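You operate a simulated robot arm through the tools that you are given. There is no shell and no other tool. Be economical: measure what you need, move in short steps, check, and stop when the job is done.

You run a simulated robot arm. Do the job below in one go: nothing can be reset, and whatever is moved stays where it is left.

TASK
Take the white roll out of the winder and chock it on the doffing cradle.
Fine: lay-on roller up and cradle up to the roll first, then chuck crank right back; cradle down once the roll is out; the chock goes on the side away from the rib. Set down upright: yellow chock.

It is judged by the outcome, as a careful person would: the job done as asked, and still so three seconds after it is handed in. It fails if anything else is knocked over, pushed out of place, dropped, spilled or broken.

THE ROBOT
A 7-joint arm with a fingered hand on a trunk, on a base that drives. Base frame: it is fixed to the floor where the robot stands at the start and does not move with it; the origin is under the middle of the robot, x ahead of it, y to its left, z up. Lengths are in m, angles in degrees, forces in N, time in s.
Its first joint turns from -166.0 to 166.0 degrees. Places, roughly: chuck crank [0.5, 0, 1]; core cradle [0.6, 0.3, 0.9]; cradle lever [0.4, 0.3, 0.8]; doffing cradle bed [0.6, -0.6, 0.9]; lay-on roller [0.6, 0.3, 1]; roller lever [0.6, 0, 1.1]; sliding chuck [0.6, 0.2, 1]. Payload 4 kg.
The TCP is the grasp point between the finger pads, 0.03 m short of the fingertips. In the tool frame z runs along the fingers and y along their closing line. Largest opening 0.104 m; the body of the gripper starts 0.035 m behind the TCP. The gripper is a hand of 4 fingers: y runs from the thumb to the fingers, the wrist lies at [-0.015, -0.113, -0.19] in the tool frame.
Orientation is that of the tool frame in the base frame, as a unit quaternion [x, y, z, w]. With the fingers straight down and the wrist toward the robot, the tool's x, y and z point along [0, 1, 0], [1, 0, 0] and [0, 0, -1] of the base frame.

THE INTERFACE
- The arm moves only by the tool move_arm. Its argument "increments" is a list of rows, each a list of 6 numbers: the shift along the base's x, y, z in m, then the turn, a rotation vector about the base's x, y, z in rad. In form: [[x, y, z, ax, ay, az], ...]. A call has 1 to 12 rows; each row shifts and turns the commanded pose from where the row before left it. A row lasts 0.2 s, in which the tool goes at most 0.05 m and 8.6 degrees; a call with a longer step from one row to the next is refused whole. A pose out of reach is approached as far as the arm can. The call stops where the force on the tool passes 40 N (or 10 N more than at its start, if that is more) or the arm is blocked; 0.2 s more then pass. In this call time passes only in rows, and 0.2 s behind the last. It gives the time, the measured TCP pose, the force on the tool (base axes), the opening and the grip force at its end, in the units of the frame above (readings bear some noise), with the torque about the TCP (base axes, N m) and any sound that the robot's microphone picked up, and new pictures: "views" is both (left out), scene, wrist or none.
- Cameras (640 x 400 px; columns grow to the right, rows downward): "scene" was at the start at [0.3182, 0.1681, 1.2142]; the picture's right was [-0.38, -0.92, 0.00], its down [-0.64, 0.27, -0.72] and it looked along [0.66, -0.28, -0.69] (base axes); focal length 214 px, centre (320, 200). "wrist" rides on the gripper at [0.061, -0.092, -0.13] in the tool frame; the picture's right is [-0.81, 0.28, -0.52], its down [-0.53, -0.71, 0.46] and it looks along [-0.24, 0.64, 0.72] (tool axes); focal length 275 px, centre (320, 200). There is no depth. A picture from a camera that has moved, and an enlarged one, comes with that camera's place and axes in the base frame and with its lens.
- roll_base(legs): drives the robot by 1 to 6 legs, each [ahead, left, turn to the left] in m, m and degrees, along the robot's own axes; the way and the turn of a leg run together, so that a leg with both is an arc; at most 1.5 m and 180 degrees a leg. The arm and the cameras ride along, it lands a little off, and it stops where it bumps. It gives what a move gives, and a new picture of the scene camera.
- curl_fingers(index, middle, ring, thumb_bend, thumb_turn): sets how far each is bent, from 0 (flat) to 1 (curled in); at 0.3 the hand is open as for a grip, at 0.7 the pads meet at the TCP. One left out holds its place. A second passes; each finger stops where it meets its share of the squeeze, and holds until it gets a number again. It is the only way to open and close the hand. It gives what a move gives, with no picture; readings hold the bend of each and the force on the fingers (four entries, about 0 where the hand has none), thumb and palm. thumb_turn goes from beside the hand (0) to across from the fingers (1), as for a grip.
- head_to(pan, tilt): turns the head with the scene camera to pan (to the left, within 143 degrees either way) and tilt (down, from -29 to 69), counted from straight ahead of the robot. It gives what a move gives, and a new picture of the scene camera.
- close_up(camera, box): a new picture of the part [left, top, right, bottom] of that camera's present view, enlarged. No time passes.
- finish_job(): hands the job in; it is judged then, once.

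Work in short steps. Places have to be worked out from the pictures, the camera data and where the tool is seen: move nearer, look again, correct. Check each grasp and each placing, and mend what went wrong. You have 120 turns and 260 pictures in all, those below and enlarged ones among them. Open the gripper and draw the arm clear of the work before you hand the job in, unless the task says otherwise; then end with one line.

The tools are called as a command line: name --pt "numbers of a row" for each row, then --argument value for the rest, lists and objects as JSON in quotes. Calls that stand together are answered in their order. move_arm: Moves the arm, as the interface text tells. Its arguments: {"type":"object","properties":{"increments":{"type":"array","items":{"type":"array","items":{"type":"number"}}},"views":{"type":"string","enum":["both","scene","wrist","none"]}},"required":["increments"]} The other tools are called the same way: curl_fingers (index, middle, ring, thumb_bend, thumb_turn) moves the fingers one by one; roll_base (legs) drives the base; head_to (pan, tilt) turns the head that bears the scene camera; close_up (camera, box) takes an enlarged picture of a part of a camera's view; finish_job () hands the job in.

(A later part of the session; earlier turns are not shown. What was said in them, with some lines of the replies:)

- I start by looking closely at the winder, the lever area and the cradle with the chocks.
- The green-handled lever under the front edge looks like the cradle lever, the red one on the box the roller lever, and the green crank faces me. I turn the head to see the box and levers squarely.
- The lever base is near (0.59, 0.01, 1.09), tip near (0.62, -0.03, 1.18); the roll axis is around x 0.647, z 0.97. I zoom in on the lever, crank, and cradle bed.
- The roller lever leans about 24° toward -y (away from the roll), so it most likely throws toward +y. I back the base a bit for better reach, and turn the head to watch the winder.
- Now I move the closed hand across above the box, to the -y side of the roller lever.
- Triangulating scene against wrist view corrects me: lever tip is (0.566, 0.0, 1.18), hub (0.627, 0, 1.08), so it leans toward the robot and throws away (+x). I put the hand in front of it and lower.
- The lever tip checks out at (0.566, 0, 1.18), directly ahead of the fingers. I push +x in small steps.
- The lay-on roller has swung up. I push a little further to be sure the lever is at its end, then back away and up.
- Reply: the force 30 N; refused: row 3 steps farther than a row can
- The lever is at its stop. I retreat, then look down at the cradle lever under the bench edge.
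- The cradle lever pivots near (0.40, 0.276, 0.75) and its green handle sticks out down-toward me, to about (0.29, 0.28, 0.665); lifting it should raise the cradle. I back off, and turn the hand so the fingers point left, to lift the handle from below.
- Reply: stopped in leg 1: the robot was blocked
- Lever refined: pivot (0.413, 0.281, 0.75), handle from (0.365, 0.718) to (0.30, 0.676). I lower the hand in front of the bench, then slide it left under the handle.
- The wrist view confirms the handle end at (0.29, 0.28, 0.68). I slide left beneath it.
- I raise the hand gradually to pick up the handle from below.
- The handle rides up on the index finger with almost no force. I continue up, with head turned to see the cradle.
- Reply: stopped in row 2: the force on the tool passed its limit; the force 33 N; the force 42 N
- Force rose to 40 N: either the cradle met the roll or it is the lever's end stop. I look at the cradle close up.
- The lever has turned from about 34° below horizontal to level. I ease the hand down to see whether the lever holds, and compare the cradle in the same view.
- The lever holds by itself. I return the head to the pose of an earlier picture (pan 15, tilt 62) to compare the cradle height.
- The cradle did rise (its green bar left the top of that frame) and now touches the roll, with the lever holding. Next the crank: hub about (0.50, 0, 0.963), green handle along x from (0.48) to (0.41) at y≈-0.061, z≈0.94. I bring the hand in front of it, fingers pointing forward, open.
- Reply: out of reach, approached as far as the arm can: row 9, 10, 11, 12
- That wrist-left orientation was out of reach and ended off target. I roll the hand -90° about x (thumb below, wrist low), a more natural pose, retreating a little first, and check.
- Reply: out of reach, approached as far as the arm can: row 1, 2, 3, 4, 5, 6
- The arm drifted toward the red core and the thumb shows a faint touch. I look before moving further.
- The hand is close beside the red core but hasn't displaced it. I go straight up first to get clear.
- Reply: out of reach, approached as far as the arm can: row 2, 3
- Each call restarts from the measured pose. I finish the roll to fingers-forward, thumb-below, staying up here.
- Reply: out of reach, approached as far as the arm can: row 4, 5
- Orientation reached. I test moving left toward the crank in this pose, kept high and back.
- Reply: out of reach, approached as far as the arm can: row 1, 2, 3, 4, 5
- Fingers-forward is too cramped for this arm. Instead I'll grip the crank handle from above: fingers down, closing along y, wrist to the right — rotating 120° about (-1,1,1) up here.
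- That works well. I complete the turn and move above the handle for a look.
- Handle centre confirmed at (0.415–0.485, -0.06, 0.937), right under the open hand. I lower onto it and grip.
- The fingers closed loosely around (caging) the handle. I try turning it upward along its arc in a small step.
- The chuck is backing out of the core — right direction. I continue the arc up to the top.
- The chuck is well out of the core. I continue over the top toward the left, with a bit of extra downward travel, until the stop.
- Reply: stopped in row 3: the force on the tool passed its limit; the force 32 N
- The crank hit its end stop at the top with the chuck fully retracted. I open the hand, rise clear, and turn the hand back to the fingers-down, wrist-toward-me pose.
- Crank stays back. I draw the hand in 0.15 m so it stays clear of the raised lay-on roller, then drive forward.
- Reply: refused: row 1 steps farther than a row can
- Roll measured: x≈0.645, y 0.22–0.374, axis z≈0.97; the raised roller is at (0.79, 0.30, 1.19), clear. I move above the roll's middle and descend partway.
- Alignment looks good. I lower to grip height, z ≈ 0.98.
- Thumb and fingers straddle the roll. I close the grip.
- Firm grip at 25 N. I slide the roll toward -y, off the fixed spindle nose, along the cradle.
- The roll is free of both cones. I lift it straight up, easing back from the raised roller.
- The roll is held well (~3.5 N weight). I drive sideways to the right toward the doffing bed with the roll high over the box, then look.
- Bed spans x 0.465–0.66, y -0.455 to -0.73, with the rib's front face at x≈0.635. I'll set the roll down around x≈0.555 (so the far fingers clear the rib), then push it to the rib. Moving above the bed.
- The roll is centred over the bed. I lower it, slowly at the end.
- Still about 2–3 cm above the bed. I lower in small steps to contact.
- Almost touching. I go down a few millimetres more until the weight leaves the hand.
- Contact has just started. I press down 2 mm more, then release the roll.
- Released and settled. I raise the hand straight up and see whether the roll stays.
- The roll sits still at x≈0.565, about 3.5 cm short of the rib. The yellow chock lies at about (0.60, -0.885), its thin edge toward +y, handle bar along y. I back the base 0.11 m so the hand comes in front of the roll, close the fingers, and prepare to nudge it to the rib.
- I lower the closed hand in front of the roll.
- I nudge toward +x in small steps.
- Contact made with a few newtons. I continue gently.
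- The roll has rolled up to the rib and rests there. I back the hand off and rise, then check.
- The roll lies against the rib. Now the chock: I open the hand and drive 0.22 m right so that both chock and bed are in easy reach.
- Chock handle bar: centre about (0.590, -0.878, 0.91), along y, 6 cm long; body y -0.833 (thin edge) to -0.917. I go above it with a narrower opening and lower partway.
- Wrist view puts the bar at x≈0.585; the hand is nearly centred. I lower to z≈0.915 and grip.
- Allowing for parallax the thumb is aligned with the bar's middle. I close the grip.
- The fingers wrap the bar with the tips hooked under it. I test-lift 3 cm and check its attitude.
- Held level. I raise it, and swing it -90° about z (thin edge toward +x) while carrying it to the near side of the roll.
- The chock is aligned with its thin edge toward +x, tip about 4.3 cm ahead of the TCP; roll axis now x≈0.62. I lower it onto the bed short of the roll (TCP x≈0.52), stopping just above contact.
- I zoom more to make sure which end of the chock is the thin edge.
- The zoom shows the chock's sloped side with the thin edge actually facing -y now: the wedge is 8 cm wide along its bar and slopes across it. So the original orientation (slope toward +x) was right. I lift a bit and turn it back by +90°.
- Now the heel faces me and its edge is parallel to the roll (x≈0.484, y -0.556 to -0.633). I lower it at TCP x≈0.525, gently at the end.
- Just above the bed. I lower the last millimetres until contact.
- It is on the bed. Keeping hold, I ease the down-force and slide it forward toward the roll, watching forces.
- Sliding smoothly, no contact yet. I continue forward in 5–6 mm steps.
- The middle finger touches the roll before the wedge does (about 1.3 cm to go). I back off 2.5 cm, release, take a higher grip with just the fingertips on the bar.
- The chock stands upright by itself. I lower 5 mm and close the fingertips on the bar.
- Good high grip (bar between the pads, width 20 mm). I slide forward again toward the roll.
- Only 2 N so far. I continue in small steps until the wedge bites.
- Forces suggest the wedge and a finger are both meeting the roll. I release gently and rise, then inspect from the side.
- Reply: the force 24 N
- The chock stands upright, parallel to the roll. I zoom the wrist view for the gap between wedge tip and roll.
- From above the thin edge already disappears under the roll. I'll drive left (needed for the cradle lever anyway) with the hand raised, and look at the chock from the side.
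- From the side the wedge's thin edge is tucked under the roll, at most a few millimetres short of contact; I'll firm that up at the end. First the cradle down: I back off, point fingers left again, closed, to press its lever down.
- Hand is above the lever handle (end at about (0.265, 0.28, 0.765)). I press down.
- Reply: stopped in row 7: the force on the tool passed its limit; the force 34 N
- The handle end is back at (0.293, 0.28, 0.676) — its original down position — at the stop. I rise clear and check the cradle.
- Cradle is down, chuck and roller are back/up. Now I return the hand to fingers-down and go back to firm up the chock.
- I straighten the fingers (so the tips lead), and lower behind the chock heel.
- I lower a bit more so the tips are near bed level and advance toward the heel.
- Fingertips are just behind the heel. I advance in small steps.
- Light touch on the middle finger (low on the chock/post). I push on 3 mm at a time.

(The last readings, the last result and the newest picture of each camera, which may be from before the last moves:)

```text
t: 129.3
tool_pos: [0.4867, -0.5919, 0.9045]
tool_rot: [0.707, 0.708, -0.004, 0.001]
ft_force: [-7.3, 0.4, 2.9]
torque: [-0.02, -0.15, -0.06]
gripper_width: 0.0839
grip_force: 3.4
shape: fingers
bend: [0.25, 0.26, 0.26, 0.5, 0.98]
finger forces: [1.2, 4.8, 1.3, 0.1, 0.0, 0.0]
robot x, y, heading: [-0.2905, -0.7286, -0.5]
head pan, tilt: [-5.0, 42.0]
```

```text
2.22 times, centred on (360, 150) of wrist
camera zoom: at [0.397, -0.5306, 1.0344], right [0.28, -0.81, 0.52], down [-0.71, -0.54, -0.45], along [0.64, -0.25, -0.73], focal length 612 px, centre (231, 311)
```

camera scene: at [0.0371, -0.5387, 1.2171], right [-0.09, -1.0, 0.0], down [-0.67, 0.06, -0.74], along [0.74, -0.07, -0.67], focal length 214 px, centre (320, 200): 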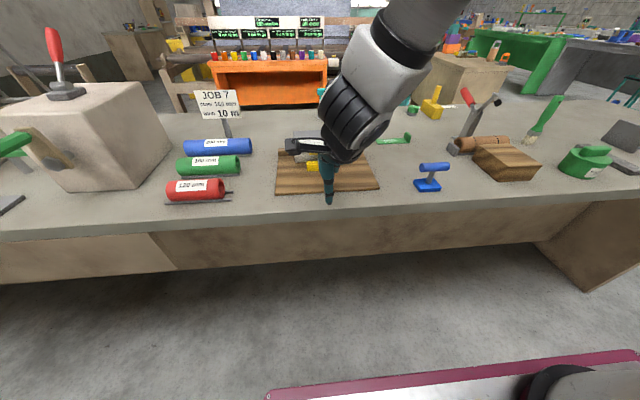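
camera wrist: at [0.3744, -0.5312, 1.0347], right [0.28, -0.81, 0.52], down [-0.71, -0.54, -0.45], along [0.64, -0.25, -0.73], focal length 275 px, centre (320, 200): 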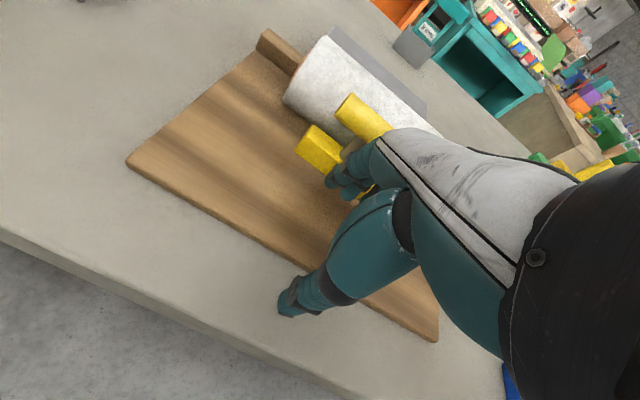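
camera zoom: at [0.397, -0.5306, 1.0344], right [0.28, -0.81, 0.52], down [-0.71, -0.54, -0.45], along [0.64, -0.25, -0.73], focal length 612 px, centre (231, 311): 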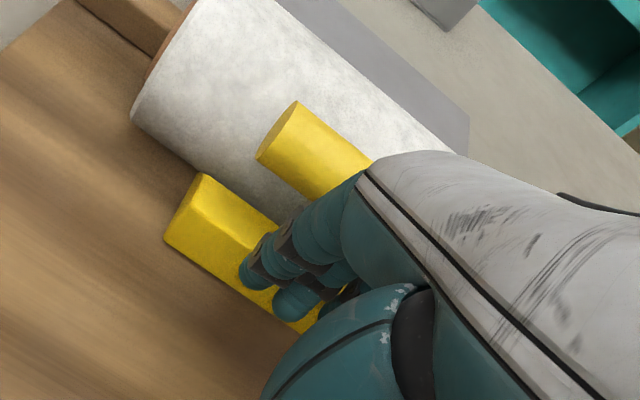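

7 N with no further movement: the wedge is firm against the roll, which is firm against the rib. I back off and rise.

move_arm --pt "-0.015 0 0 0 0 0" --pt "-0.04 0 0.01 0 0 0" --pt "-0.01 0 0.045 0 0 0" --pt "0 0 0.045 0 0 0" --pt "0 0 0.045 0 0 0" --pt "0 0 0.045 0 0 0" --pt "0 0 0.045 0 0 0" --views "scene"

close_up --camera "scene" --box '[260, 110, 390, 200]'

curl_fingers --index 0.3 --middle 0.3 --ring 0.3 --thumb_bend 0.3

head_to --pan 15 --tilt 30

```text
t: 130.9
tool_pos: [0.423, -0.5928, 1.1398]
tool_rot: [0.707, 0.708, -0.004, 0.0]
ft_force: [-0.5, 0.7, -0.6]
torque: [0.02, 0.01, -0.02]
gripper_width: 0.0851
grip_force: 0.0
shape: fingers
bend: [0.25, 0.25, 0.25, 0.5, 0.98]
finger forces: [0.0, 0.1, 0.1, 0.0, 0.0, 0.0]
robot x, y, heading: [-0.2861, -0.7264, -0.4]
head pan, tilt: [-5.0, 42.0]
camera scene: at [0.0376, -0.5385, 1.217], right [-0.09, -1.0, 0.0], down [-0.67, 0.06, -0.74], along [0.74, -0.07, -0.67], focal length 214 px, centre (320, 200)
```

scene: 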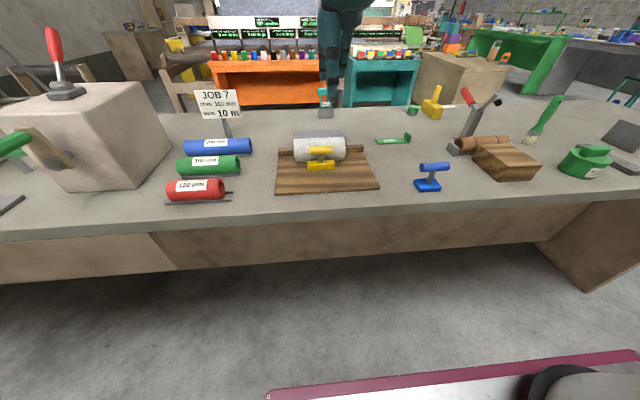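

```text
4.44 times, centred on (325, 155) of scene
camera zoom: at [0.0376, -0.5385, 1.217], right [-0.09, -1.0, 0.0], down [-0.67, 0.06, -0.74], along [0.74, -0.07, -0.67], focal length 953 px, centre (298, 400)
```

zoom: 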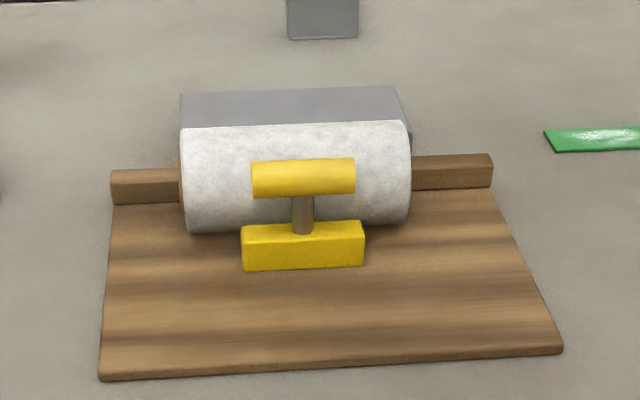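

```text
t: 131.9
tool_pos: [0.4229, -0.5937, 1.1391]
tool_rot: [0.707, 0.707, -0.004, 0.0]
ft_force: [0.6, -0.4, -0.6]
torque: [0.01, -0.02, 0.0]
gripper_width: 0.103
grip_force: 0.0
shape: fingers
bend: [0.3, 0.3, 0.3, 0.3, 0.98]
finger forces: [0.1, 0.0, 0.0, 0.0, 0.0, 0.0]
robot x, y, heading: [-0.288, -0.7268, -0.6]
head pan, tilt: [-5.0, 42.0]
```

```text
t: 132.7
tool_pos: [0.4228, -0.593, 1.1387]
tool_rot: [0.706, 0.708, -0.004, 0.001]
ft_force: [1.0, 0.2, 0.0]
torque: [-0.02, -0.04, 0.03]
gripper_width: 0.1031
grip_force: 0.0
shape: fingers
bend: [0.3, 0.3, 0.3, 0.3, 0.98]
finger forces: [0.2, 0.0, 0.1, 0.0, 0.0, 0.0]
robot x, y, heading: [-0.2869, -0.7299, -0.4]
head pan, tilt: [15.0, 30.0]
camera scene: at [0.0417, -0.5079, 1.2353], right [0.25, -0.97, 0.0], down [-0.48, -0.13, -0.87], along [0.84, 0.22, -0.5], focal length 214 px, centre (320, 200)
```

scene: 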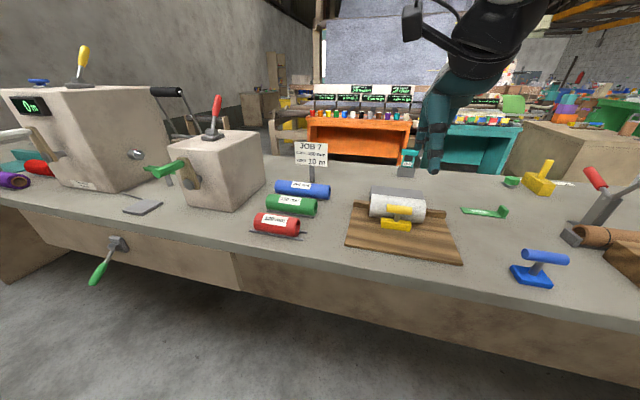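

The roll lies against the rib, and the yellow chock stands upright against it on the side away from the rib. The lay-on roller is up, the chuck back and the cradle down. The hand is open and clear, so I hand in.

finish_job

```text
The job is handed in.
```

The white roll is out of the winder and on the doffing cradle against the rib, with the yellow chock upright and snug on the side away from the rib, the cradle lowered and nothing else seen to move.
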